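You operate a simulated robot arm through the tools that you are given. There is no shell and no other tool. Be economical: measure what you need, move in short steps, check, and stop when the job is done.

You run a simulated two-armed robot. Do the job below in one go: nothing can be reset, and whatever is moved stays where it is left.

## Task
Hold the blue carry crate on the deck of the big crate steady with one hand and put the yellow squeegee marked "hard" from the low shelf of the tall rack in it with the other.

It is judged by the outcome, as a careful person would: the job done as asked, and still so three seconds after it is handed in. It fails if anything else is knocked over, pushed out of place, dropped, spilled or broken.

## Robot
Two 7-joint arms with two-finger parallel grippers on one trunk, on a base that drives. Base frame: it is fixed to the floor where the robot stands at the start and does not move with it; the origin is under the middle of the robot, x ahead of it, y to its left, z up. Lengths are in m, angles in rad, forces in N, time in s.
The left shoulder is at the start at [0.07, 0.188, 1.23], the right one opposite. With the tool pointing down near the work surface each hand reaches from about 0.1 to 0.54 m from the robot's upright axis, wherever it stands, measured 20 degrees to its own side. Places, roughly: blue carry crate [-1.25, -0.5, 0.75]. Payload 3.91 kg a hand.
The tool frame of a hand sits at the grasp point between the pads (the TCP): z along the fingers, y along the line on which they close. The tips reach 0.03 m beyond it. Largest opening 0.11 m; finger width 0.02, thickness 0.01; the body of the gripper, 0.048 by 0.112 m, starts 0.055 m behind the TCP.
Orientation is told as [roll, pitch, yaw] about the base's x, y, z axes, in that order, counted from this pose: with the fingers straight down and closing along the base's y, the tool's x points along the base's -x, its y along +y and its z along -z.

## Interface
- The arms move only by the tool step_arm. It takes "left_steps", "right_steps" or both (then of equal length, played together; a hand with none holds still); each is a list of rows, each an object of numbers (a shift or turn left out is 0, a gripper value left out holds the last): "rx", "ry", "rz": the turn, a rotation vector about the tool's x, y, z in units of 90 degrees (1.0 is 90 degrees); "tx", "ty", "tz": the shift along the tool's x, y, z in units of 500 mm (1.0 is 500 mm); "claw": the closure, from 0 (fully open) to 1 (shut). In form: [{"rx": .., "ry": .., "rz": .., "tx": .., "ty": .., "tz": .., "claw": ..}, ...]. A call has 1 to 20 rows; each row is the pose to reach, as a shift and turn from the pose commanded when the call began, along the tool's axes at that moment. A call with a number of a shift or a turn outside -1 to 1 is refused whole. A row lasts 0.2 s, in which the tool goes at most 0.05 m and 0.15 rad; a call with a longer step from one row to the next is refused whole, and so is a gripper value outside its range. Where a pose cannot be reached the arm comes as near as it can. A force on the tool above 40 N (or 10 N above the force at the start of the call, whichever is more), or a blocked arm, ends the call early, and 0.2 s more pass. Each finger travels about 0.072 m/s and halts on what it meets, pressing with about 35 N; the grip force reading is that of the motor and also rises with nothing between the fingers. The clock runs only during rows and for 0.2 s after the last one: add rows that repeat a pose to give the fingers time. The reply holds the time, the measured pose of the TCP, the force on the tool along the base axes, the opening and the grip force, in the units named above and with some noise, with the torque about the TCP (base axes, N m) and any sound that the robot's microphone picked up.
- Cameras (640 x 400 px; columns grow to the right, rows downward): "scene" is now at [0.0974, -0.0373, 1.4187]; the picture's right is [-0.50, -0.86, -0.00], its down [-0.75, 0.44, -0.49] and it looks along [0.42, -0.25, -0.87] (base axes); focal length 263 px, centre (320, 200). "left" rides on the left gripper at [0.072, -0.017, -0.103] in its tool frame; the picture's right is [0.23, 0.97, 0.00], its down [-0.76, 0.18, -0.62] and it looks along [-0.61, 0.14, 0.78] (tool axes); focal length 222 px, centre (320, 200). "right" rides on the right gripper at [0.072, 0.017, -0.103] in its tool frame; the picture's right is [-0.23, 0.97, 0.00], its down [-0.76, -0.18, -0.62] and it looks along [-0.61, -0.14, 0.78] (tool axes); focal length 222 px, centre (320, 200). There is no depth. A picture from a camera that has moved, and an enlarged one, comes with that camera's place and axes in the base frame and with its lens. The place of the scene camera against the robot may be out by one fixed shift of up to 0.018 m in any direction.
- camera(camera): a new picture of that camera. No time passes.
- raise_lower(by): slides the trunk up (or, below 0, down) by that many m; the arms and the scene camera ride with it, the base frame stays. It gives what a move gives, with no picture.
- roll_base(legs): drives the robot by 1 to 6 legs, each [ahead, turn to the left] in m and rad, along the robot's own axes; the way and the turn of a leg run together, so that a leg with both is an arc; at most 1.5 m and 3.142 rad a leg. The arms and the cameras ride along, it lands a little off, and it stops where it bumps. It gives what a move gives.
- turn_head(pan, tilt): turns the head with the scene camera to pan (to the left, within 1.501 rad either way) and tilt (down, from -0.506 to 1.204), counted from straight ahead of the robot. It gives what a move gives.
- enlarge(camera, box): a new picture of the part [left, top, right, bottom] of that camera's present view, enlarged. No time passes.
- sign_off(): hands the job in; it is judged then, once.

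Go step by step. Nothing tells you exact positions but the pictures and the camera data: compare them with the known pose of the tool, close in by small moves and look again before you grip or let go. The budget is 120 turns and 92 pictures, counting those below and the enlarged ones. Unless the task says otherwise, let go and move clear before handing in.

The tools are called after "Request:" as a command line: name --argument value ..., lists and objects as JSON in quotes. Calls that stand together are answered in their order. step_arm: Moves the arms, as the interface text tells. Its arguments: {"type":"object","properties":{"left_steps":{"type":"array","items":{"type":"object","properties":{"rx":{"type":"number"},"ry":{"type":"number"},"rz":{"type":"number"},"tx":{"type":"number"},"ty":{"type":"number"},"tz":{"type":"number"},"claw":{"type":"number"}}}},"right_steps":{"type":"array","items":{"type":"object","properties":{"rx":{"type":"number"},"ry":{"type":"number"},"rz":{"type":"number"},"tx":{"type":"number"},"ty":{"type":"number"},"tz":{"type":"number"},"claw":{"type":"number"}}}}},"required":[]} The other tools are called the same way: raise_lower (by) slides the trunk up or down; roll_base (legs) drives the base; turn_head (pan, tilt) turns the head that bears the scene camera; camera (camera) takes a picture; enlarge (camera, box) takes an enlarged picture of a part of a camera's view; sign_off () hands the job in.

At the start:

```text
time: 0.0
left_tcp_pos: [0.3861, 0.0238, 0.7666]
left_tool_rot: [0.001, -0.001, -0.001]
left_ft_force: [-0.9, -0.1, 0.2]
left_wrist_torque: [-0.02, 0.0, 0.0]
left_opening: 0.11
left_grasp_force: 0.1
right_tcp_pos: [0.3984, -0.3205, 0.7283]
right_tool_rot: [0.0, 0.0, -0.001]
right_ft_force: [-0.4, -1.2, 0.5]
right_wrist_torque: [-0.02, 0.02, -0.02]
right_opening: 0.1099
right_grasp_force: 0.1
trunk travel left (down, up): [-0.74, 0.2]
robot x, y, heading: [-0.0007, 0.0009, 0.001]
head pan, tilt: [-0.527, 1.058]
```

scene: 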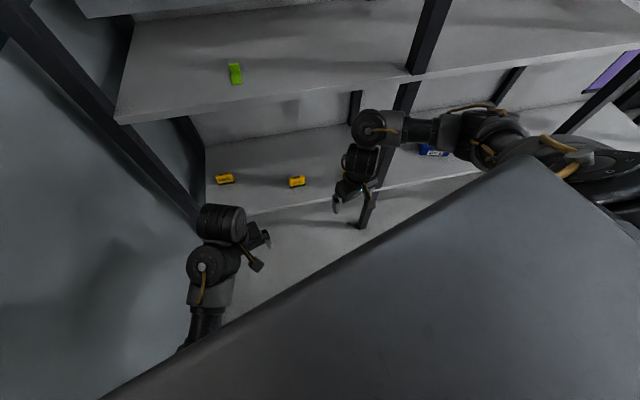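
right: 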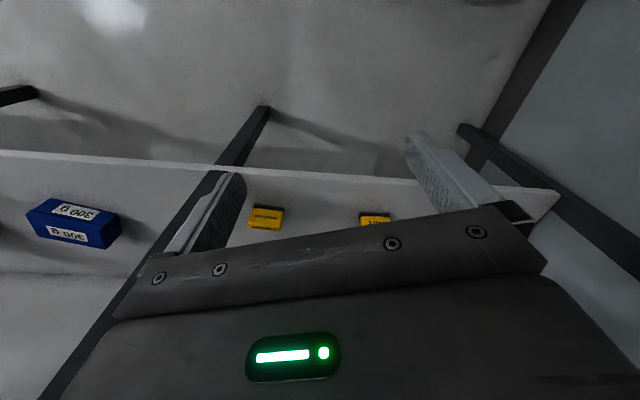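
left: 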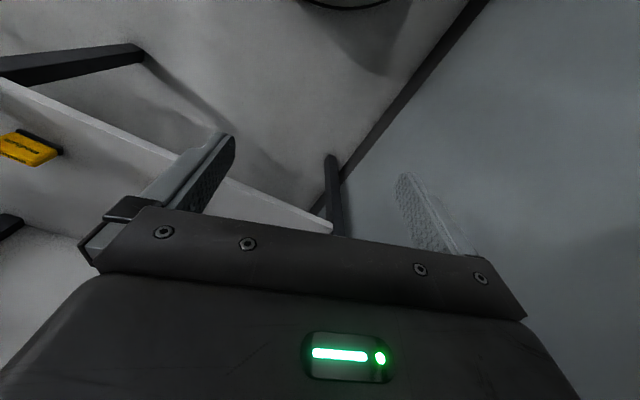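

Three small yellow items sit on a shelf at about z 0.49, roughly at (0.84,-0.01), (0.67,-0.27) and (0.61,-0.49). I need to read their labels first.

Request:
enlarge --camera "scene" --box '[200, 150, 330, 230]'

Request:
enlarge --camera "right" --box '[230, 180, 420, 250]'

Request:
enlarge --camera "left" --box '[0, 100, 130, 180]'

Request:
turn_head --pan -0.5 --tilt 0.6

Request:
camera --camera "scene"

```text
4.92 times, centred on (265, 190) of scene
camera zoom: at [0.0974, -0.0373, 1.4187], right [-0.5, -0.86, 0.0], down [-0.75, 0.44, -0.49], along [0.42, -0.25, -0.87], focal length 1295 px, centre (591, 249)
```

zoom: 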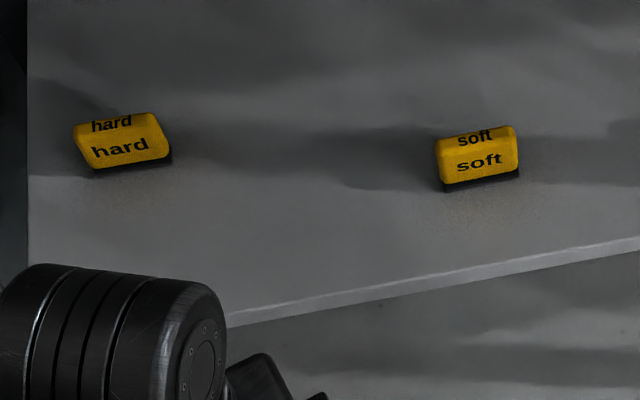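

```text
3.37 times, centred on (325, 215) of right
camera zoom: at [0.3258, -0.302, 0.8314], right [0.23, 0.97, 0.0], down [0.76, -0.18, 0.62], along [0.61, -0.14, -0.78], focal length 748 px, centre (303, 150)
```

zoom: 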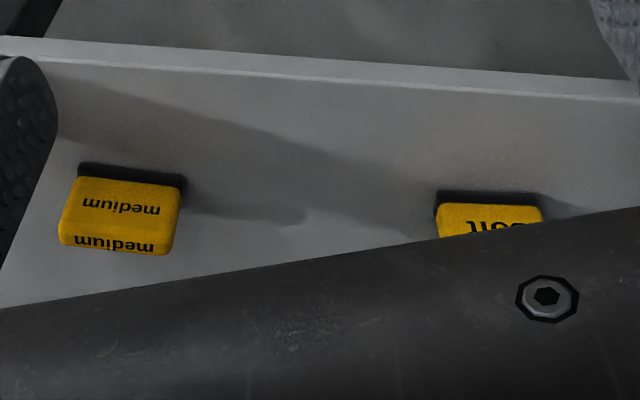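

```text
4.92 times, centred on (65, 140) of left
camera zoom: at [0.3135, 0.0079, 0.8685], right [-0.23, 0.97, 0.0], down [0.76, 0.18, 0.62], along [0.61, 0.14, -0.78], focal length 1094 px, centre (1575, 495)
```

zoom: 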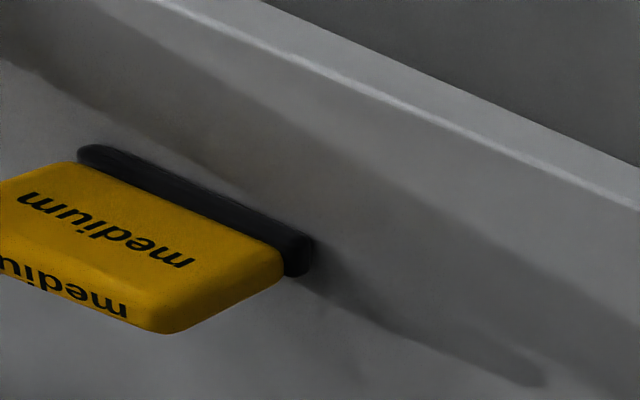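

```text
time: 0.9
left_tcp_pos: [0.3866, 0.0242, 0.7657]
left_tool_rot: [0.0, 0.0, 0.0]
left_ft_force: [-0.4, -0.5, -0.1]
left_wrist_torque: [-0.04, -0.04, 0.01]
left_opening: 0.1098
left_grasp_force: 0.1
right_tcp_pos: [0.3977, -0.3196, 0.7275]
right_tool_rot: [0.0, 0.0, -0.001]
right_ft_force: [1.1, 0.4, 0.7]
right_wrist_torque: [0.01, 0.01, -0.04]
right_opening: 0.1099
right_grasp_force: 0.0
trunk travel left (down, up): [-0.74, 0.2]
robot x, y, heading: [0.0018, 0.0038, -0.002]
head pan, tilt: [-0.499, 0.6]
```

```text
85 pictures are left
camera scene: at [0.1179, -0.0465, 1.4546], right [-0.48, -0.88, 0.0], down [-0.5, 0.27, -0.82], along [0.72, -0.39, -0.57], focal length 263 px, centre (320, 200)
```

scene: 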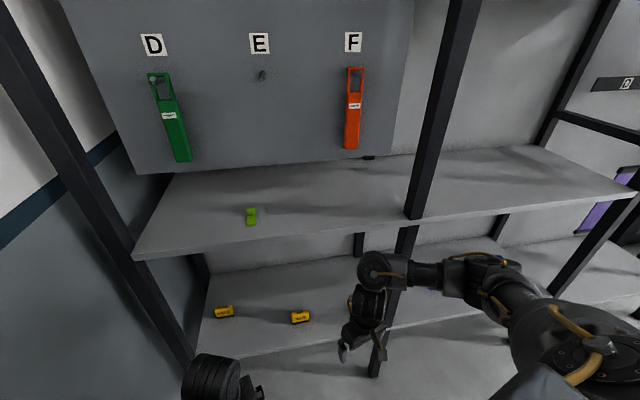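

The "hard" one is the leftmost, at about (0.84,-0.01,0.49). It is about 0.17 m in from the shelf edge, and the shelf runs at about 72° to x. I'll pull the hands back, face the rack squarely and then roll a little closer.

Request:
step_arm --left_steps '[{"tx": 0.08}, {"tx": 0.16}, {"tx": 0.2}]' --right_steps '[{"tx": 0.08}, {"tx": 0.16}, {"tx": 0.24}]'

Request:
roll_base --legs '[[0, -0.31], [0.1, 0]]'

Request:
turn_head --pan 0.3 --tilt 0.8

Request:
camera --camera "scene"

```text
time: 1.7
left_tcp_pos: [0.2863, 0.0208, 0.7659]
left_tool_rot: [-0.002, -0.003, 0.0]
left_ft_force: [0.4, 0.5, 0.4]
left_wrist_torque: [-0.01, 0.0, -0.04]
left_opening: 0.1098
left_grasp_force: 0.1
right_tcp_pos: [0.2757, -0.3194, 0.7289]
right_tool_rot: [0.0, -0.001, -0.001]
right_ft_force: [-0.4, 0.1, -0.2]
right_wrist_torque: [0.01, -0.01, -0.01]
right_opening: 0.11
right_grasp_force: 0.0
trunk travel left (down, up): [-0.74, 0.2]
robot x, y, heading: [-0.0006, 0.0019, 0.001]
head pan, tilt: [-0.499, 0.6]
```

```text
time: 3.9
left_tcp_pos: [0.3761, -0.0991, 0.7652]
left_tool_rot: [-0.003, 0.001, -0.314]
left_ft_force: [-0.4, -0.3, -0.4]
left_wrist_torque: [0.0, 0.02, 0.04]
left_opening: 0.1098
left_grasp_force: 0.1
right_tcp_pos: [0.2609, -0.4194, 0.7283]
right_tool_rot: [0.0, -0.001, -0.314]
right_ft_force: [0.0, -0.7, -0.5]
right_wrist_torque: [0.0, 0.01, 0.0]
right_opening: 0.11
right_grasp_force: 0.1
trunk travel left (down, up): [-0.74, 0.2]
robot x, y, heading: [0.0953, -0.031, -0.316]
head pan, tilt: [-0.499, 0.6]
```

```text
time: 5.0
left_tcp_pos: [0.3747, -0.0977, 0.766]
left_tool_rot: [-0.002, -0.003, -0.315]
left_ft_force: [0.0, 0.5, 0.4]
left_wrist_torque: [-0.02, 0.01, 0.0]
left_opening: 0.1099
left_grasp_force: 0.1
right_tcp_pos: [0.2592, -0.4201, 0.7282]
right_tool_rot: [0.0, 0.0, -0.315]
right_ft_force: [-1.6, 0.5, 0.6]
right_wrist_torque: [0.01, 0.0, 0.02]
right_opening: 0.1102
right_grasp_force: 0.1
trunk travel left (down, up): [-0.74, 0.2]
robot x, y, heading: [0.0918, -0.0319, -0.312]
head pan, tilt: [0.3, 0.799]
```

```text
84 pictures are left
camera scene: at [0.2138, -0.0516, 1.4378], right [-0.01, -1.0, 0.0], down [-0.72, 0.01, -0.7], along [0.7, -0.01, -0.72], focal length 263 px, centre (320, 200)
```

scene: 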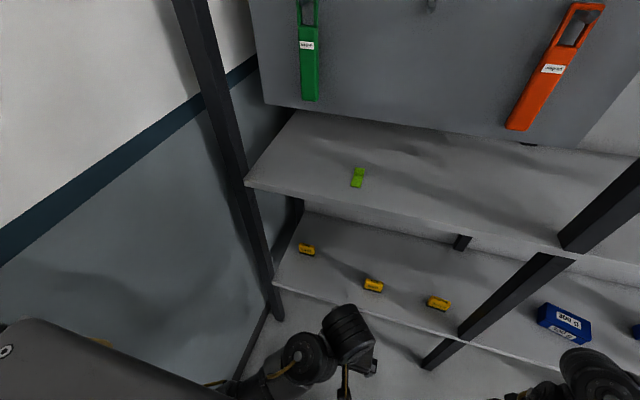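

The hard squeegee checks out at (0.845,-0.005). I'll roll 8 cm closer, lower the trunk, then tilt the left hand forward.

Request:
roll_base --legs '[[0.08, 0]]'

Request:
raise_lower --by -0.2

Request:
step_arm --left_steps '[{"ry": -0.08}, {"ry": -0.16}, {"ry": -0.24}, {"ry": -0.32}, {"ry": -0.4}, {"ry": -0.48}, {"ry": -0.5}]'

Request:
camera --camera "scene"

Request:
camera --camera "left"

```text
time: 6.1
left_tcp_pos: [0.4542, -0.1235, 0.7652]
left_tool_rot: [-0.001, -0.001, -0.313]
left_ft_force: [0.1, 0.2, -0.4]
left_wrist_torque: [-0.01, 0.02, 0.01]
left_opening: 0.11
left_grasp_force: 0.1
right_tcp_pos: [0.3369, -0.4445, 0.7291]
right_tool_rot: [0.0, 0.002, -0.315]
right_ft_force: [0.5, 0.1, 0.3]
right_wrist_torque: [-0.02, -0.01, 0.0]
right_opening: 0.11
right_grasp_force: 0.0
trunk travel left (down, up): [-0.74, 0.2]
robot x, y, heading: [0.1735, -0.0583, -0.31]
head pan, tilt: [0.3, 0.799]
```

```text
time: 8.2
left_tcp_pos: [0.4537, -0.1233, 0.5649]
left_tool_rot: [-0.002, -0.002, -0.315]
left_ft_force: [0.2, -0.6, 0.3]
left_wrist_torque: [-0.01, 0.02, 0.01]
left_opening: 0.1101
left_grasp_force: 0.1
right_tcp_pos: [0.3368, -0.4452, 0.5272]
right_tool_rot: [0.002, 0.0, -0.315]
right_ft_force: [-0.3, -0.8, 0.2]
right_wrist_torque: [-0.03, 0.0, 0.01]
right_opening: 0.1098
right_grasp_force: 0.0
trunk travel left (down, up): [-0.54, 0.4]
robot x, y, heading: [0.1731, -0.0554, -0.311]
head pan, tilt: [0.3, 0.799]
```

```text
time: 9.8
left_tcp_pos: [0.4523, -0.1225, 0.5661]
left_tool_rot: [-0.003, -0.789, -0.311]
left_ft_force: [-0.7, 0.1, 0.6]
left_wrist_torque: [0.02, -0.02, -0.02]
left_opening: 0.1099
left_grasp_force: 0.0
right_tcp_pos: [0.3359, -0.4449, 0.5274]
right_tool_rot: [0.0, 0.001, -0.315]
right_ft_force: [0.9, 0.0, 0.0]
right_wrist_torque: [-0.01, -0.02, -0.02]
right_opening: 0.1101
right_grasp_force: 0.0
trunk travel left (down, up): [-0.54, 0.4]
robot x, y, heading: [0.1694, -0.0534, -0.312]
head pan, tilt: [0.3, 0.799]
```

```text
83 pictures are left
camera scene: at [0.291, -0.0765, 1.2378], right [-0.01, -1.0, 0.0], down [-0.72, 0.01, -0.7], along [0.7, -0.01, -0.72], focal length 263 px, centre (320, 200)
```

scene: 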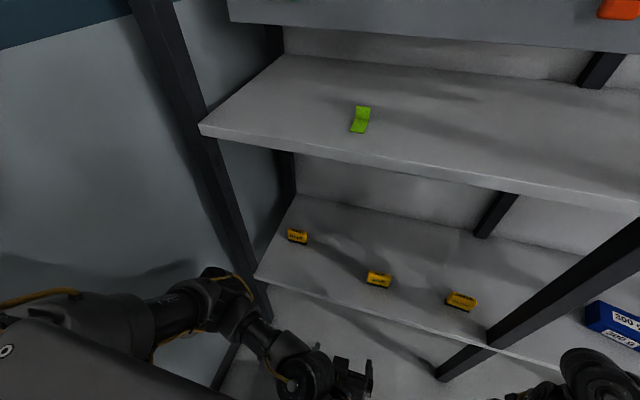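

```text
82 pictures are left
camera left: at [0.3296, -0.0994, 0.5868], right [0.15, 0.98, -0.16], down [0.15, 0.14, 0.98], along [0.98, -0.17, -0.12], focal length 222 px, centre (320, 200)
```

left: 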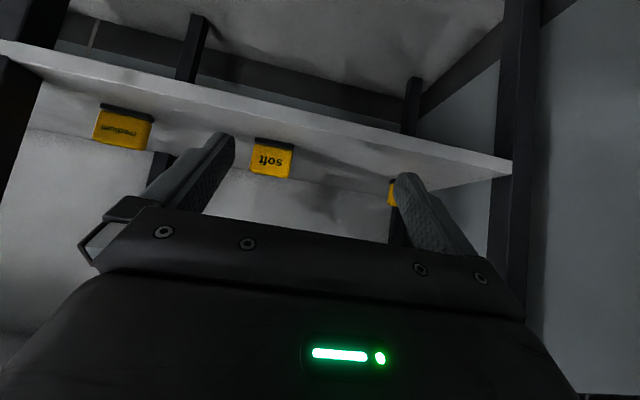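

I'm lined up. Next I'll swing the left hand sideways to line up with the squeegee and go halfway forward, then check clearance from the post.

Request:
step_arm --left_steps '[{"ty": 0.09}, {"ty": 0.18}, {"ty": 0.27}, {"ty": 0.36}, {"ty": 0.45}, {"ty": 0.45, "tx": -0.065, "tz": 0.06}, {"ty": 0.45, "tx": -0.13, "tz": 0.12}, {"ty": 0.45, "tx": -0.195, "tz": 0.18}]'

Request:
camera --camera "scene"

Request:
camera --camera "left"

```text
time: 11.1
left_tcp_pos: [0.5417, 0.0598, 0.5622]
left_tool_rot: [0.288, -0.754, -0.858]
left_ft_force: [0.8, -1.4, 1.2]
left_wrist_torque: [0.13, 0.02, 0.14]
left_opening: 0.1099
left_grasp_force: 0.1
left hand out of reach, approached as far as the arm can: row 5, 6
right_tcp_pos: [0.3913, -0.3883, 0.5398]
right_tool_rot: [0.09, -0.076, -0.342]
right_ft_force: [2.1, 0.4, -0.9]
right_wrist_torque: [0.01, 0.13, -0.02]
right_opening: 0.1099
right_grasp_force: 0.2
trunk travel left (down, up): [-0.54, 0.4]
robot x, y, heading: [0.1817, -0.0616, -0.35]
head pan, tilt: [0.3, 0.799]
stopped in row 6 (right hand): the arm was blocked; the commanded pose is now the measured one
```

```text
81 pictures are left
camera scene: at [0.2961, -0.1179, 1.2423], right [-0.05, -1.0, -0.03], down [-0.72, 0.06, -0.7], along [0.7, -0.02, -0.72], focal length 263 px, centre (320, 200)
```

scene: 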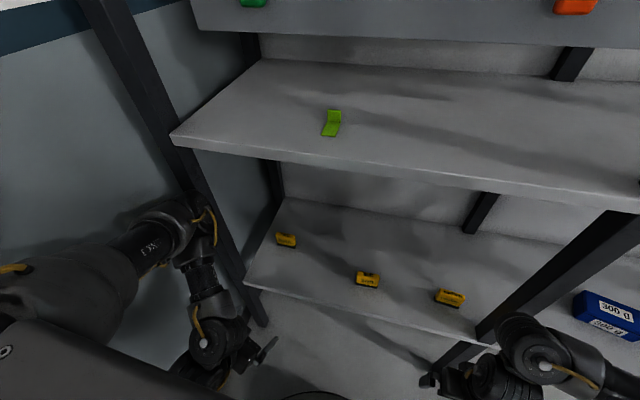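

```text
80 pictures are left
camera left: at [0.4305, 0.121, 0.5803], right [0.47, 0.88, 0.05], down [0.07, -0.09, 0.99], along [0.88, -0.47, -0.1], focal length 222 px, centre (320, 200)
```

left: 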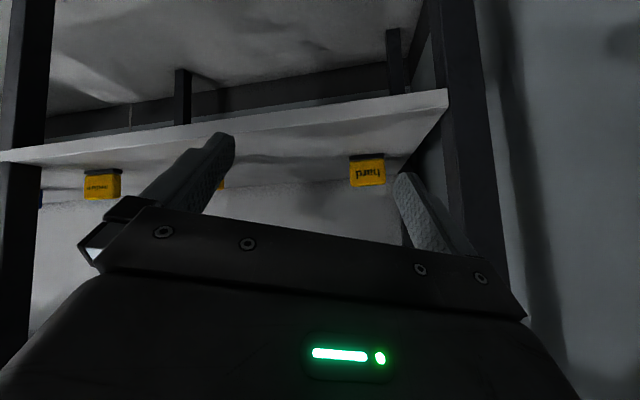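

The left elbow fouled the rack's left post and nudged the robot. I'll back straight off, then use the right arm instead, since its elbow sits clear of that post.

Request:
roll_base --legs '[[-0.15, 0]]'

Request:
camera --camera "scene"

```text
time: 11.8
left_tcp_pos: [0.528, 0.0687, 0.5564]
left_tool_rot: [0.191, -0.775, -0.743]
left_ft_force: [0.6, 0.1, 1.4]
left_wrist_torque: [0.03, 0.02, 0.0]
left_opening: 0.11
left_grasp_force: 0.1
right_tcp_pos: [0.3707, -0.3954, 0.5402]
right_tool_rot: [0.051, -0.065, -0.373]
right_ft_force: [-1.1, -0.2, -1.0]
right_wrist_torque: [0.02, -0.01, 0.02]
right_opening: 0.1098
right_grasp_force: 0.0
trunk travel left (down, up): [-0.54, 0.4]
robot x, y, heading: [0.1777, -0.058, -0.353]
head pan, tilt: [0.3, 0.799]
stopped in leg 1: the robot was blocked; the commanded pose is now the measured one
```

```text
79 pictures are left
camera scene: at [0.2906, -0.0848, 1.2381], right [-0.05, -1.0, 0.0], down [-0.71, 0.04, -0.7], along [0.7, -0.03, -0.72], focal length 263 px, centre (320, 200)
```

scene: 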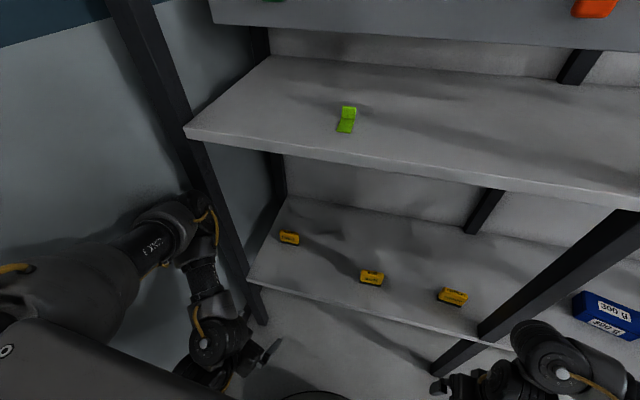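

The robot is blocked, so the elbow is still pressed against something, either the wall or the post. I'll bring the left hand inward and back first to free it.

Request:
step_arm --left_steps '[{"ty": -0.06, "tx": 0.01, "tz": -0.01}, {"ty": -0.12, "tx": 0.02, "tz": -0.02}, {"ty": -0.18, "tx": 0.03, "tz": -0.03}, {"ty": -0.24, "tx": 0.04, "tz": -0.04}]'

Request:
camera --camera "scene"

```text
time: 12.8
left_tcp_pos: [0.4369, -0.01, 0.5397]
left_tool_rot: [0.185, -0.773, -0.737]
left_ft_force: [-0.3, 0.2, -0.6]
left_wrist_torque: [0.03, -0.02, 0.02]
left_opening: 0.11
left_grasp_force: 0.1
right_tcp_pos: [0.3708, -0.3954, 0.5395]
right_tool_rot: [0.049, -0.062, -0.373]
right_ft_force: [-0.6, -0.2, -0.7]
right_wrist_torque: [0.0, 0.02, -0.01]
right_opening: 0.11
right_grasp_force: 0.0
trunk travel left (down, up): [-0.54, 0.4]
robot x, y, heading: [0.1769, -0.0594, -0.354]
head pan, tilt: [0.3, 0.799]
```

```text
78 pictures are left
camera scene: at [0.2931, -0.0843, 1.2378], right [-0.05, -1.0, 0.0], down [-0.72, 0.04, -0.7], along [0.7, -0.04, -0.72], focal length 263 px, centre (320, 200)
```

scene: 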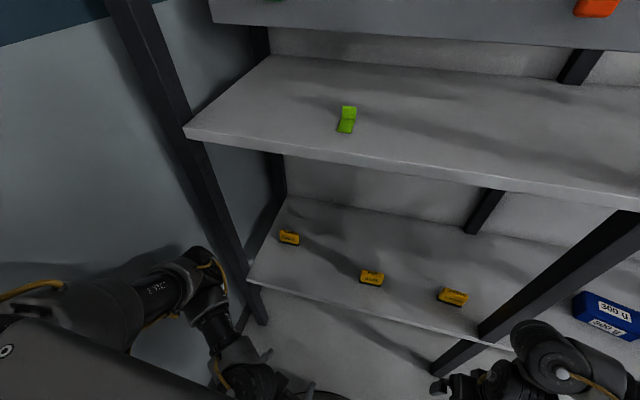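

The elbow is free and the items on the shelf have not moved. Backing away now.

Request:
roll_base --legs '[[-0.2, 0]]'

Request:
camera --camera "scene"

```text
time: 14.4
left_tcp_pos: [0.2512, 0.0582, 0.5395]
left_tool_rot: [0.185, -0.775, -0.736]
left_ft_force: [-0.4, 0.5, -0.6]
left_wrist_torque: [-0.01, -0.02, 0.02]
left_opening: 0.1099
left_grasp_force: 0.1
right_tcp_pos: [0.1862, -0.3258, 0.5402]
right_tool_rot: [0.049, -0.065, -0.371]
right_ft_force: [-0.2, 0.4, -0.7]
right_wrist_torque: [0.0, 0.01, -0.03]
right_opening: 0.11
right_grasp_force: 0.1
trunk travel left (down, up): [-0.54, 0.4]
robot x, y, heading: [-0.0105, 0.0113, -0.349]
head pan, tilt: [0.3, 0.799]
```

```text
77 pictures are left
camera scene: at [0.1056, -0.0143, 1.238], right [-0.05, -1.0, 0.0], down [-0.72, 0.04, -0.7], along [0.7, -0.04, -0.72], focal length 263 px, centre (320, 200)
```

scene: 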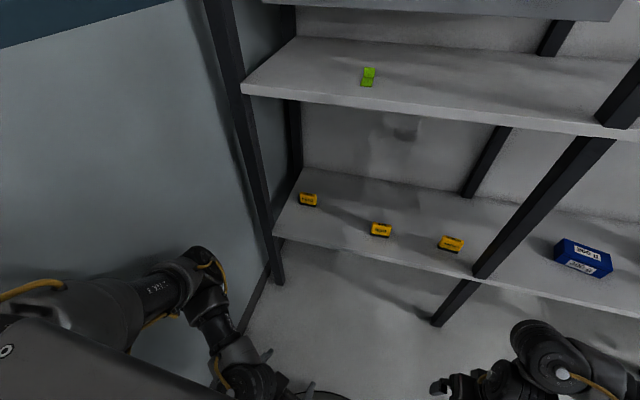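

Clear. Now I'll turn to heading about -0.1 and drive 0.2 m, so the right hand can reach in from the right side of the squeegee.

Request:
roll_base --legs '[[0, 0.25], [0.2, 0]]'

Request:
step_arm --right_steps '[{"ry": -0.08}, {"ry": -0.16}, {"ry": -0.24}, {"ry": -0.32}, {"ry": -0.4}, {"ry": -0.46}]'

Request:
turn_head --pan 0 --tilt 0.85

Request:
camera --camera "scene"

Request:
camera --camera "right"

```text
time: 15.5
left_tcp_pos: [0.2405, 0.0945, 0.5415]
left_tool_rot: [0.171, -0.781, -0.569]
left_ft_force: [1.1, -0.3, -0.4]
left_wrist_torque: [0.01, -0.03, -0.01]
left_opening: 0.11
left_grasp_force: 0.1
right_tcp_pos: [0.238, -0.2886, 0.5408]
right_tool_rot: [0.049, -0.065, -0.208]
right_ft_force: [0.2, -1.1, -1.1]
right_wrist_torque: [0.0, 0.0, -0.02]
right_opening: 0.1103
right_grasp_force: 0.1
trunk travel left (down, up): [-0.54, 0.4]
robot x, y, heading: [-0.0152, 0.0106, -0.191]
head pan, tilt: [0.3, 0.799]
stopped in leg 1: the robot was blocked; the commanded pose is now the measured one
```

```text
time: 16.9
left_tcp_pos: [0.2401, 0.0939, 0.5418]
left_tool_rot: [0.172, -0.782, -0.57]
left_ft_force: [-0.2, 1.2, -0.4]
left_wrist_torque: [-0.02, -0.02, -0.03]
left_opening: 0.1101
left_grasp_force: 0.1
right_tcp_pos: [0.2356, -0.2746, 0.5382]
right_tool_rot: [0.087, -0.384, -0.227]
right_ft_force: [0.1, 0.1, -0.5]
right_wrist_torque: [0.03, 0.0, -0.01]
right_opening: 0.1104
right_grasp_force: 0.1
right hand out of reach, approached as far as the arm can: row 3, 4, 5, 6
trunk travel left (down, up): [-0.54, 0.4]
robot x, y, heading: [-0.0141, 0.0133, -0.191]
head pan, tilt: [0.3, 0.799]
```

```text
time: 17.7
left_tcp_pos: [0.2398, 0.0947, 0.5431]
left_tool_rot: [0.173, -0.779, -0.571]
left_ft_force: [-0.1, -0.2, -0.7]
left_wrist_torque: [0.01, -0.03, -0.01]
left_opening: 0.1099
left_grasp_force: 0.0
right_tcp_pos: [0.2363, -0.2746, 0.5383]
right_tool_rot: [0.088, -0.385, -0.227]
right_ft_force: [0.5, -0.3, 0.0]
right_wrist_torque: [0.0, -0.02, -0.01]
right_opening: 0.1102
right_grasp_force: 0.1
trunk travel left (down, up): [-0.54, 0.4]
robot x, y, heading: [-0.011, 0.0092, -0.195]
head pan, tilt: [0.0, 0.85]
```

```text
76 pictures are left
camera scene: at [0.1051, -0.0179, 1.2338], right [-0.19, -0.98, 0.0], down [-0.74, 0.14, -0.66], along [0.65, -0.12, -0.75], focal length 263 px, centre (320, 200)
```

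scene: 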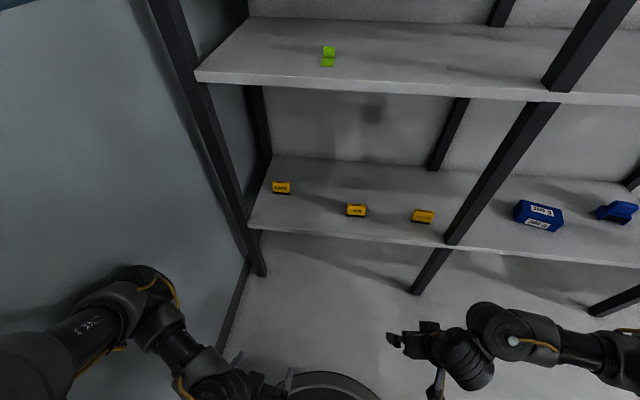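

```text
75 pictures are left
camera right: at [0.1341, -0.2423, 0.6082], right [0.39, 0.91, 0.16], down [0.41, -0.33, 0.85], along [0.82, -0.26, -0.51], focal length 222 px, centre (320, 200)
```

right: 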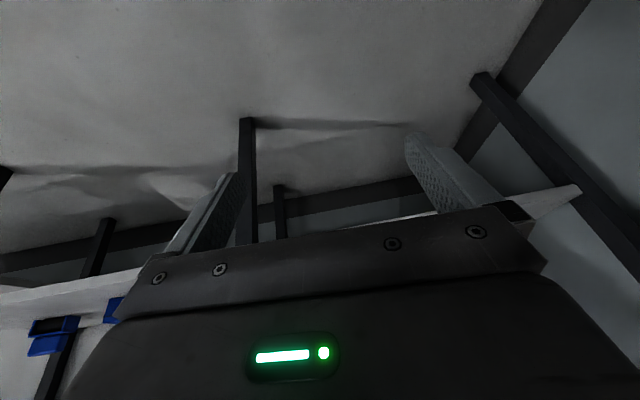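

The left elbow is touching the wall. I'll straighten the left hand and tuck it forward and inward so the elbow comes in.

Request:
step_arm --left_steps '[{"rx": 0.002, "ry": 0.08, "rz": -0.03, "tx": -0.038, "ty": -0.016, "tz": 0.027}, {"rx": 0.003, "ry": 0.16, "rz": -0.06, "tx": -0.076, "ty": -0.032, "tz": 0.053}, {"rx": 0.005, "ry": 0.24, "rz": -0.09, "tx": -0.114, "ty": -0.048, "tz": 0.08}, {"rx": 0.006, "ry": 0.32, "rz": -0.12, "tx": -0.152, "ty": -0.064, "tz": 0.107}, {"rx": 0.008, "ry": 0.4, "rz": -0.15, "tx": -0.19, "ty": -0.08, "tz": 0.133}, {"rx": 0.01, "ry": 0.48, "rz": -0.18, "tx": -0.228, "ty": -0.096, "tz": 0.16}, {"rx": 0.01, "ry": 0.508, "rz": -0.184, "tx": -0.228, "ty": -0.096, "tz": 0.16}]'

Request:
camera --camera "scene"

```text
time: 18.5
left_tcp_pos: [0.2647, -0.0056, 0.5651]
left_tool_rot: [-0.081, -0.45, -0.359]
left_ft_force: [-0.6, -0.5, 1.0]
left_wrist_torque: [0.01, -0.02, 0.02]
left_opening: 0.11
left_grasp_force: 0.1
right_tcp_pos: [0.2275, -0.2805, 0.4991]
right_tool_rot: [0.094, -0.419, -0.217]
right_ft_force: [0.0, 0.3, 0.2]
right_wrist_torque: [0.01, 0.03, 0.01]
right_opening: 0.1099
right_grasp_force: 0.1
trunk travel left (down, up): [-0.54, 0.4]
robot x, y, heading: [-0.0114, 0.0091, -0.205]
head pan, tilt: [0.0, 0.85]
stopped in row 4 (right hand): the arm was blocked; the commanded pose is now the measured one
```

```text
74 pictures are left
camera scene: at [0.0732, -0.1207, 1.2363], right [-0.2, -0.98, -0.09], down [-0.72, 0.21, -0.66], along [0.66, -0.07, -0.74], focal length 263 px, centre (320, 200)
```

scene: 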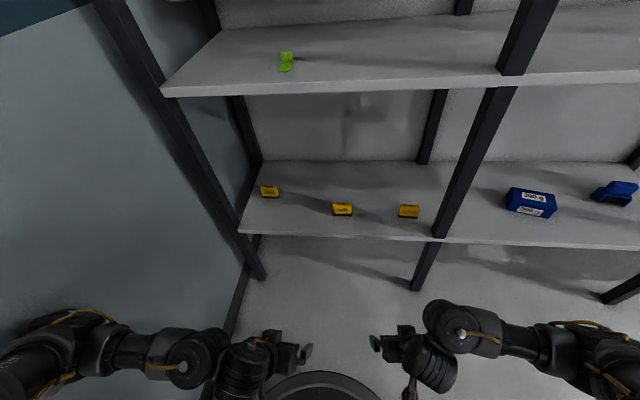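

The elbow is pushing on the wall and tipping the body. I'll relax the left hand outward and forward, then look again before driving away from the wall.

Request:
step_arm --left_steps '[{"tx": -0.024, "ty": 0.042, "tz": 0.011}, {"tx": -0.049, "ty": 0.084, "tz": 0.023}, {"tx": -0.073, "ty": 0.126, "tz": 0.034}, {"tx": -0.097, "ty": 0.168, "tz": 0.046}]'

Request:
camera --camera "scene"

```text
time: 18.8
left_tcp_pos: [0.2546, -0.0336, 0.5811]
left_tool_rot: [-0.237, -0.428, -0.36]
left_ft_force: [-1.3, -0.4, 0.4]
left_wrist_torque: [-0.04, -0.03, -0.03]
left_opening: 0.1096
left_grasp_force: 0.2
right_tcp_pos: [0.2216, -0.267, 0.4767]
right_tool_rot: [0.036, -0.407, -0.205]
right_ft_force: [0.5, -0.3, -0.2]
right_wrist_torque: [0.0, 0.09, 0.02]
right_opening: 0.1102
right_grasp_force: 0.1
trunk travel left (down, up): [-0.54, 0.4]
robot x, y, heading: [-0.0168, 0.0108, -0.209]
head pan, tilt: [0.0, 0.85]
stopped in row 1 (left hand): the arm was blocked; the commanded pose is now the measured one
```

```text
73 pictures are left
camera scene: at [0.0661, -0.1406, 1.2367], right [-0.21, -0.97, -0.1], down [-0.72, 0.22, -0.66], along [0.67, -0.07, -0.74], focal length 263 px, centre (320, 200)
```

scene: 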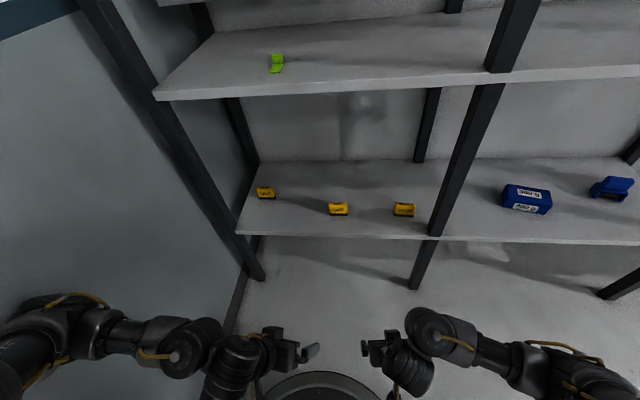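

The body still leans on the elbow. I'll turn the base right, which swings the elbow along and away from the wall.

Request:
roll_base --legs '[[0, -0.4]]'

Request:
camera --camera "scene"

```text
time: 19.6
left_tcp_pos: [0.2611, -0.0677, 0.5786]
left_tool_rot: [-0.409, -0.364, -0.439]
left_ft_force: [4.5, 7.3, 1.1]
left_wrist_torque: [-0.43, 0.22, -0.27]
left_opening: 0.1101
left_grasp_force: 0.1
right_tcp_pos: [0.248, -0.2492, 0.4572]
right_tool_rot: [-0.145, -0.334, -0.207]
right_ft_force: [-2.0, -0.5, -1.0]
right_wrist_torque: [0.1, -0.18, 0.05]
right_opening: 0.1099
right_grasp_force: 0.0
trunk travel left (down, up): [-0.54, 0.4]
robot x, y, heading: [0.0471, -0.0189, -0.464]
head pan, tilt: [0.0, 0.85]
stopped in leg 1: the robot was blocked; the commanded pose is now the measured one
```

```text
72 pictures are left
camera scene: at [0.0692, -0.2104, 1.2382], right [-0.45, -0.89, -0.13], down [-0.62, 0.41, -0.66], along [0.64, -0.22, -0.74], focal length 263 px, centre (320, 200)
```

scene: 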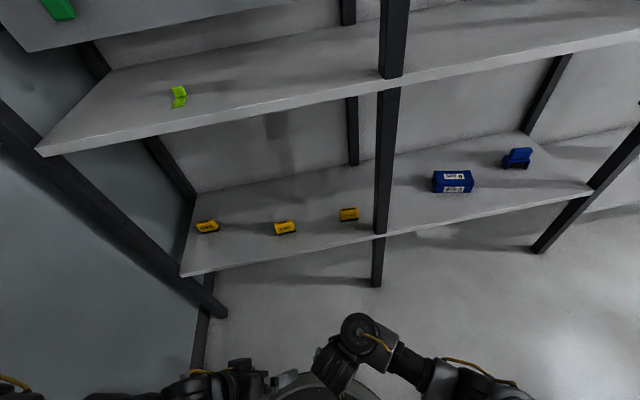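

Request:
roll_base --legs '[[0, -0.5]]'

Request:
camera --camera "scene"

Request:
camera --camera "left"

```text
time: 20.3
left_tcp_pos: [0.2413, -0.0425, 0.5256]
left_tool_rot: [-0.5, -0.252, -0.446]
left_ft_force: [0.3, 0.0, -0.9]
left_wrist_torque: [-0.01, -0.01, -0.01]
left_opening: 0.1101
left_grasp_force: 0.1
right_tcp_pos: [0.2975, -0.1961, 0.4759]
right_tool_rot: [-0.349, -0.371, -0.103]
right_ft_force: [-0.6, 0.4, -0.1]
right_wrist_torque: [0.01, -0.05, 0.01]
right_opening: 0.1101
right_grasp_force: 0.1
trunk travel left (down, up): [-0.54, 0.4]
robot x, y, heading: [0.0437, -0.0237, -0.475]
head pan, tilt: [0.0, 0.85]
stopped in leg 1: the robot was blocked; the commanded pose is now the measured one
```

```text
71 pictures are left
camera scene: at [0.0707, -0.2301, 1.2363], right [-0.46, -0.88, -0.14], down [-0.62, 0.43, -0.66], along [0.64, -0.21, -0.74], focal length 263 px, centre (320, 200)
```

scene: 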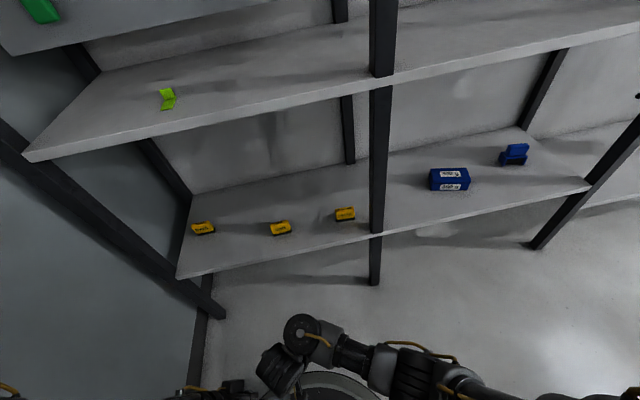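

```text
70 pictures are left
camera left: at [0.1699, 0.0301, 0.604], right [0.28, 0.82, -0.51], down [0.76, 0.14, 0.64], along [0.59, -0.56, -0.58], focal length 222 px, centre (320, 200)
```

left: 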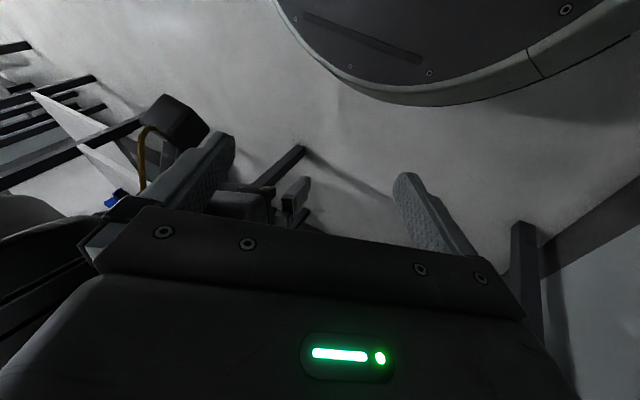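

I need to see what the left arm is leaning on, so I'll turn the head to it.

Request:
turn_head --pan 1.2 --tilt 0.8

Request:
camera --camera "scene"

```text
time: 21.7
left_tcp_pos: [0.238, -0.0421, 0.5259]
left_tool_rot: [-0.503, -0.252, -0.445]
left_ft_force: [-0.5, -0.2, -1.3]
left_wrist_torque: [-0.01, 0.01, 0.01]
left_opening: 0.11
left_grasp_force: 0.0
right_tcp_pos: [0.2933, -0.1984, 0.4703]
right_tool_rot: [-0.352, -0.363, -0.104]
right_ft_force: [-0.4, -0.5, -0.7]
right_wrist_torque: [-0.01, 0.02, 0.01]
right_opening: 0.1098
right_grasp_force: 0.0
trunk travel left (down, up): [-0.54, 0.4]
robot x, y, heading: [0.0399, -0.0196, -0.48]
head pan, tilt: [1.201, 0.799]
```

```text
69 pictures are left
camera scene: at [0.0597, -0.1414, 1.2504], right [0.66, -0.75, -0.05], down [-0.49, -0.38, -0.78], along [0.57, 0.54, -0.62], focal length 263 px, centre (320, 200)
```

scene: 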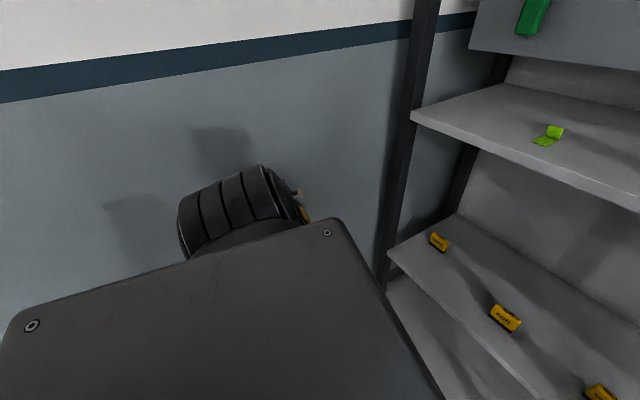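

The left upper arm or elbow is against the wall. Driving ahead while turning right takes it off the wall, so I'll try a short arc.

Request:
roll_base --legs '[[0.12, -0.25]]'

Request:
camera --camera "scene"

```text
time: 22.3
left_tcp_pos: [0.2553, -0.003, 0.4632]
left_tool_rot: [-0.568, -0.198, -0.396]
left_ft_force: [-0.2, 0.2, 0.0]
left_wrist_torque: [-0.01, 0.0, -0.04]
left_opening: 0.1098
left_grasp_force: 0.1
right_tcp_pos: [0.3137, -0.2644, 0.4321]
right_tool_rot: [-0.662, -0.36, -0.045]
right_ft_force: [0.2, 0.6, -0.5]
right_wrist_torque: [-0.03, 0.0, 0.04]
right_opening: 0.11
right_grasp_force: 0.0
trunk travel left (down, up): [-0.54, 0.4]
robot x, y, heading: [0.0497, -0.0254, -0.491]
head pan, tilt: [1.201, 0.799]
stopped in leg 1: the robot was blocked; the commanded pose is now the measured one
```

```text
68 pictures are left
camera scene: at [0.0625, -0.141, 1.2503], right [0.65, -0.76, -0.05], down [-0.5, -0.38, -0.78], along [0.57, 0.53, -0.62], focal length 263 px, centre (320, 200)
```

scene: 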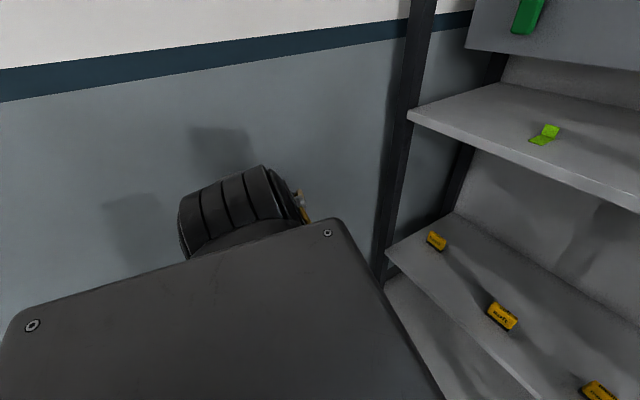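

Request:
turn_head --pan 0.0 --tilt 1.2

Request:
camera --camera "scene"

Request:
camera --camera "left"

Request:
camera --camera "right"

```text
time: 23.7
left_tcp_pos: [0.2525, -0.0038, 0.4648]
left_tool_rot: [-0.574, -0.198, -0.397]
left_ft_force: [0.3, 0.0, -0.5]
left_wrist_torque: [0.02, 0.01, 0.03]
left_opening: 0.1101
left_grasp_force: 0.0
right_tcp_pos: [0.3099, -0.2673, 0.4285]
right_tool_rot: [-0.665, -0.35, -0.053]
right_ft_force: [-0.5, 0.4, -0.6]
right_wrist_torque: [-0.01, -0.01, 0.0]
right_opening: 0.1099
right_grasp_force: 0.0
trunk travel left (down, up): [-0.54, 0.4]
robot x, y, heading: [0.0399, -0.0265, -0.504]
head pan, tilt: [0.0, 1.201]
```

```text
67 pictures are left
camera scene: at [0.0507, -0.2157, 1.213], right [-0.47, -0.87, -0.13], down [-0.8, 0.49, -0.36], along [0.38, -0.07, -0.92], focal length 263 px, centre (320, 200)
```

scene: 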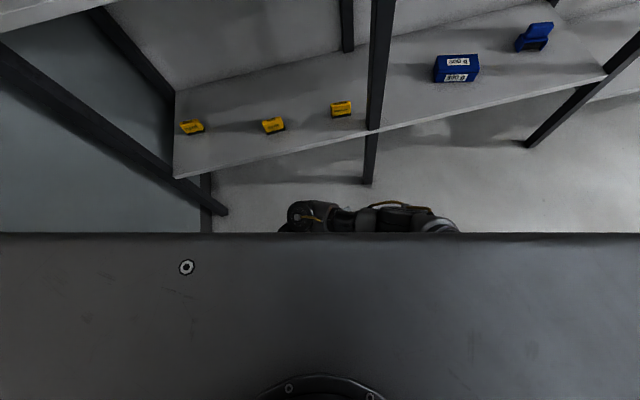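

```text
66 pictures are left
camera left: at [0.1861, 0.0712, 0.5436], right [0.21, 0.8, -0.56], down [0.8, 0.19, 0.57], along [0.56, -0.57, -0.6], focal length 222 px, centre (320, 200)
```

left: 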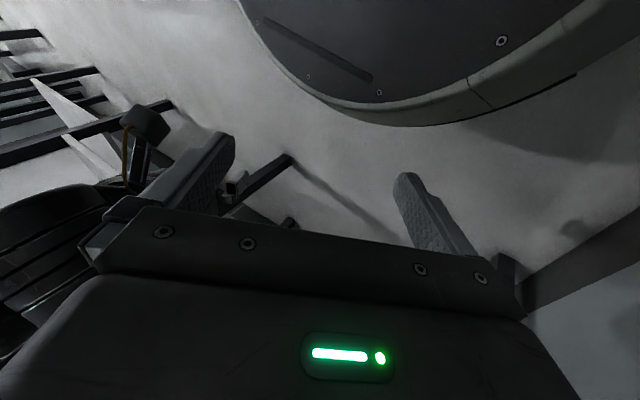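

```text
65 pictures are left
camera right: at [0.2225, -0.1853, 0.4713], right [0.46, 0.74, -0.49], down [0.52, 0.22, 0.83], along [0.72, -0.63, -0.29], focal length 222 px, centre (320, 200)
```

right: 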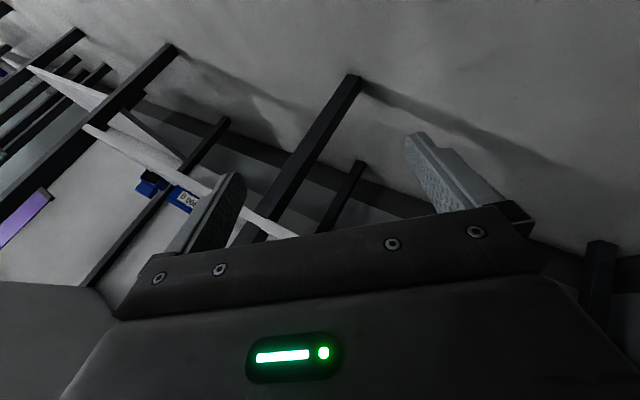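

The two hands are crowded together and the left hand is too near the body, which forces its elbow out. First I'll move the right hand away to the right.

Request:
step_arm --right_steps '[{"tx": 0.026, "ty": -0.067, "tz": 0.021}, {"tx": 0.052, "ty": -0.135, "tz": 0.043}, {"tx": 0.078, "ty": -0.2, "tz": 0.065}, {"tx": 0.104, "ty": -0.27, "tz": 0.086}]'

Request:
turn_head --pan 0.3 --tilt 0.85

Request:
camera --camera "scene"

```text
time: 24.1
left_tcp_pos: [0.268, 0.0258, 0.4351]
left_tool_rot: [-0.593, -0.183, -0.371]
left_ft_force: [0.0, -0.3, -0.3]
left_wrist_torque: [0.02, 0.03, -0.02]
left_opening: 0.1101
left_grasp_force: 0.0
right_tcp_pos: [0.323, -0.2886, 0.4275]
right_tool_rot: [-0.776, -0.345, -0.019]
right_ft_force: [-1.5, -0.1, 0.7]
right_wrist_torque: [-0.01, 0.04, 0.0]
right_opening: 0.1101
right_grasp_force: 0.1
trunk travel left (down, up): [-0.54, 0.4]
robot x, y, heading: [0.0472, -0.0289, -0.506]
head pan, tilt: [0.0, 1.201]
stopped in row 1 (left hand): the arm was blocked; the commanded pose is now the measured one
```

```text
time: 24.9
left_tcp_pos: [0.2683, 0.0254, 0.4346]
left_tool_rot: [-0.588, -0.182, -0.376]
left_ft_force: [0.0, -0.1, -0.6]
left_wrist_torque: [0.0, -0.01, -0.02]
left_opening: 0.11
left_grasp_force: 0.1
right_tcp_pos: [0.3212, -0.2902, 0.4272]
right_tool_rot: [-0.773, -0.342, -0.026]
right_ft_force: [-0.6, -0.2, -0.7]
right_wrist_torque: [-0.04, 0.0, 0.0]
right_opening: 0.1104
right_grasp_force: 0.0
trunk travel left (down, up): [-0.54, 0.4]
robot x, y, heading: [0.0421, -0.0354, -0.508]
head pan, tilt: [0.3, 0.85]
```

```text
64 pictures are left
camera scene: at [0.0757, -0.2063, 1.2395], right [-0.2, -0.97, -0.12], down [-0.69, 0.23, -0.68], along [0.69, -0.06, -0.72], focal length 263 px, centre (320, 200)
```

scene: 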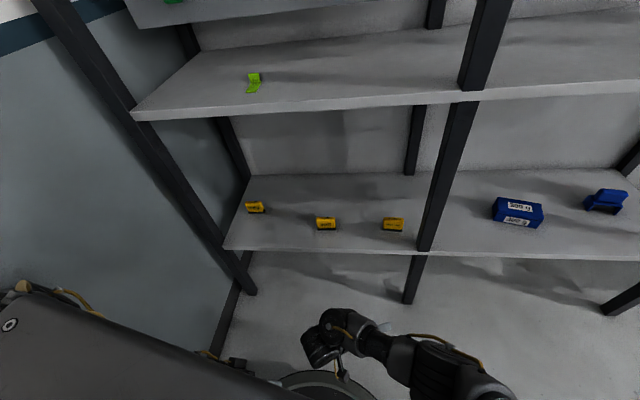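

Request:
step_arm --left_steps '[{"tx": -0.078, "ty": -0.01, "tz": -0.004}, {"tx": -0.156, "ty": -0.023, "tz": -0.008}, {"tx": -0.234, "ty": -0.034, "tz": -0.012}, {"tx": -0.312, "ty": -0.046, "tz": -0.016}]'

Request:
turn_head --pan 1.5 --tilt 0.9

Request:
camera --camera "scene"

```text
time: 25.2
left_tcp_pos: [0.3016, 0.0471, 0.4145]
left_tool_rot: [-0.612, -0.17, -0.346]
left_ft_force: [0.9, -0.5, 0.2]
left_wrist_torque: [0.03, 0.05, 0.0]
left_opening: 0.1102
left_grasp_force: 0.1
right_tcp_pos: [0.3194, -0.3416, 0.4085]
right_tool_rot: [-0.916, -0.291, -0.016]
right_ft_force: [-0.4, 0.1, 0.8]
right_wrist_torque: [0.05, -0.02, 0.08]
right_opening: 0.1099
right_grasp_force: 0.2
trunk travel left (down, up): [-0.54, 0.4]
robot x, y, heading: [0.0455, -0.0355, -0.525]
head pan, tilt: [0.3, 0.85]
stopped in row 1 (left hand): the arm was blocked; the commanded pose is now the measured one
```

```text
time: 26.6
left_tcp_pos: [0.2994, 0.0492, 0.4137]
left_tool_rot: [-0.613, -0.172, -0.35]
left_ft_force: [-0.1, -0.2, 0.0]
left_wrist_torque: [0.01, -0.02, -0.04]
left_opening: 0.1099
left_grasp_force: 0.1
right_tcp_pos: [0.3137, -0.3457, 0.4066]
right_tool_rot: [-0.919, -0.286, -0.019]
right_ft_force: [-0.3, -0.3, 0.1]
right_wrist_torque: [-0.02, -0.04, 0.0]
right_opening: 0.1099
right_grasp_force: 0.0
trunk travel left (down, up): [-0.54, 0.4]
robot x, y, heading: [0.0398, -0.0354, -0.531]
head pan, tilt: [1.499, 0.901]
```

```text
63 pictures are left
camera scene: at [0.042, -0.1247, 1.2418], right [0.82, -0.57, -0.01], down [-0.4, -0.58, -0.71], along [0.4, 0.59, -0.7], focal length 263 px, centre (320, 200)
```

scene: 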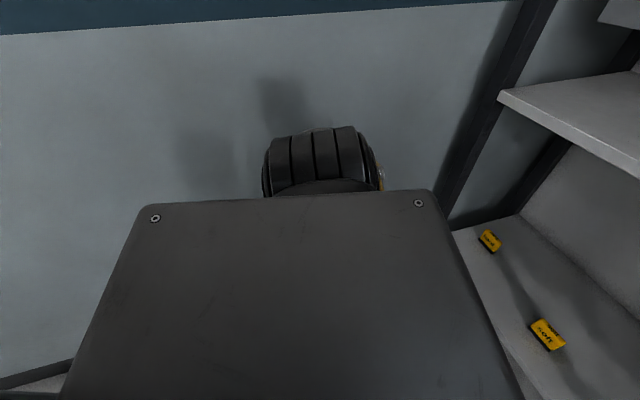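

Request:
step_arm --left_steps '[{"tx": -0.01}, {"tx": -0.02}, {"tx": -0.035}, {"tx": -0.05}, {"tx": -0.07}, {"tx": -0.09}, {"tx": -0.11}, {"tx": -0.13}, {"tx": -0.15}, {"tx": -0.17}, {"tx": -0.19}, {"tx": -0.21}, {"tx": -0.23}, {"tx": -0.25}, {"tx": -0.27}, {"tx": -0.29}, {"tx": -0.31}, {"tx": -0.33}]'

Request:
roll_base --legs '[[0.05, -0.1]]'

```text
time: 27.0
left_tcp_pos: [0.3136, 0.0723, 0.3938]
left_tool_rot: [-0.658, -0.151, -0.317]
left_ft_force: [0.7, -0.9, 0.2]
left_wrist_torque: [0.02, 0.02, -0.04]
left_opening: 0.1095
left_grasp_force: 0.0
right_tcp_pos: [0.3128, -0.3991, 0.3999]
right_tool_rot: [-1.069, -0.227, -0.025]
right_ft_force: [-0.3, 0.0, 0.9]
right_wrist_torque: [0.03, -0.01, 0.03]
right_opening: 0.1099
right_grasp_force: 0.0
trunk travel left (down, up): [-0.54, 0.4]
robot x, y, heading: [0.0395, -0.0376, -0.535]
head pan, tilt: [1.499, 0.901]
stopped in row 1 (left hand): the arm was blocked; the commanded pose is now the measured one
```

```text
time: 27.7
left_tcp_pos: [0.3237, 0.09, 0.3431]
left_tool_rot: [-0.823, -0.098, -0.277]
left_ft_force: [-0.6, -0.2, 0.5]
left_wrist_torque: [-0.01, -0.06, -0.01]
left_opening: 0.1098
left_grasp_force: 0.0
right_tcp_pos: [0.3073, -0.4752, 0.42]
right_tool_rot: [-1.371, -0.112, -0.074]
right_ft_force: [-0.3, 1.0, -0.7]
right_wrist_torque: [0.01, -0.04, 0.05]
right_opening: 0.11
right_grasp_force: 0.1
trunk travel left (down, up): [-0.54, 0.4]
robot x, y, heading: [0.0435, -0.0409, -0.527]
head pan, tilt: [1.499, 0.901]
stopped in leg 1: the robot was blocked; the commanded pose is now the measured one
```

Request:
turn_head --pan 0.4 --tilt 0.9

Request:
camera --camera "scene"

Request:
camera --camera "right"

Request:
camera --camera "left"

```text
time: 29.0
left_tcp_pos: [0.3249, 0.0893, 0.343]
left_tool_rot: [-0.822, -0.102, -0.287]
left_ft_force: [-0.8, -0.5, 1.1]
left_wrist_torque: [0.0, 0.01, 0.01]
left_opening: 0.11
left_grasp_force: 0.1
right_tcp_pos: [0.3061, -0.4713, 0.418]
right_tool_rot: [-1.355, -0.115, -0.071]
right_ft_force: [0.7, 0.0, 0.2]
right_wrist_torque: [0.0, -0.05, -0.01]
right_opening: 0.1101
right_grasp_force: 0.1
trunk travel left (down, up): [-0.54, 0.4]
robot x, y, heading: [0.0389, -0.0433, -0.535]
head pan, tilt: [0.4, 0.901]
```

```text
62 pictures are left
camera scene: at [0.1055, -0.149, 1.2356], right [-0.13, -0.99, -0.06], down [-0.75, 0.14, -0.64], along [0.64, -0.04, -0.76], focal length 263 px, centre (320, 200)
```

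scene: 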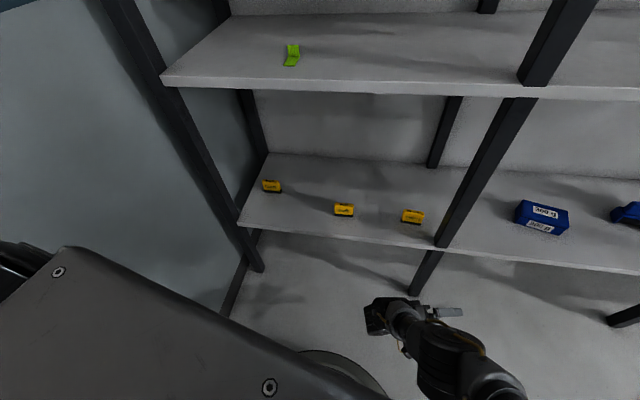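

```text
61 pictures are left
camera right: at [0.2408, -0.3604, 0.416], right [0.35, 0.18, -0.92], down [0.76, 0.52, 0.39], along [0.55, -0.84, 0.04], focal length 222 px, centre (320, 200)
```

right: 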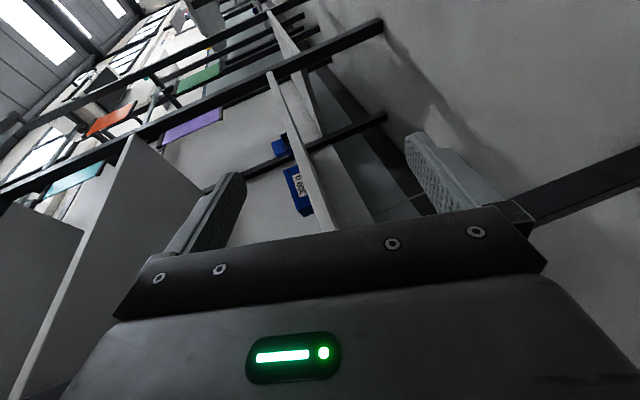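

```text
60 pictures are left
camera left: at [0.2654, 0.1751, 0.4184], right [0.04, 0.68, -0.73], down [0.86, 0.35, 0.37], along [0.51, -0.65, -0.57], focal length 222 px, centre (320, 200)
```

left: 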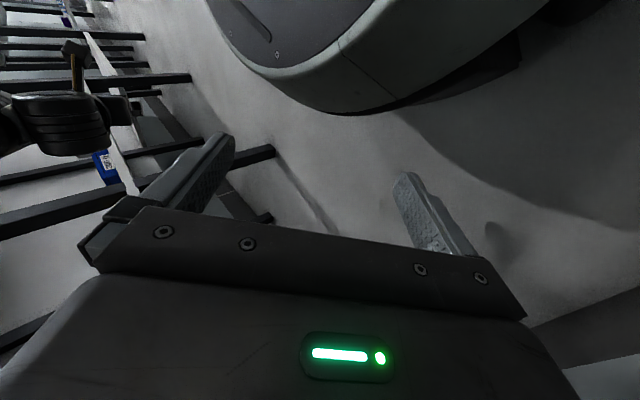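

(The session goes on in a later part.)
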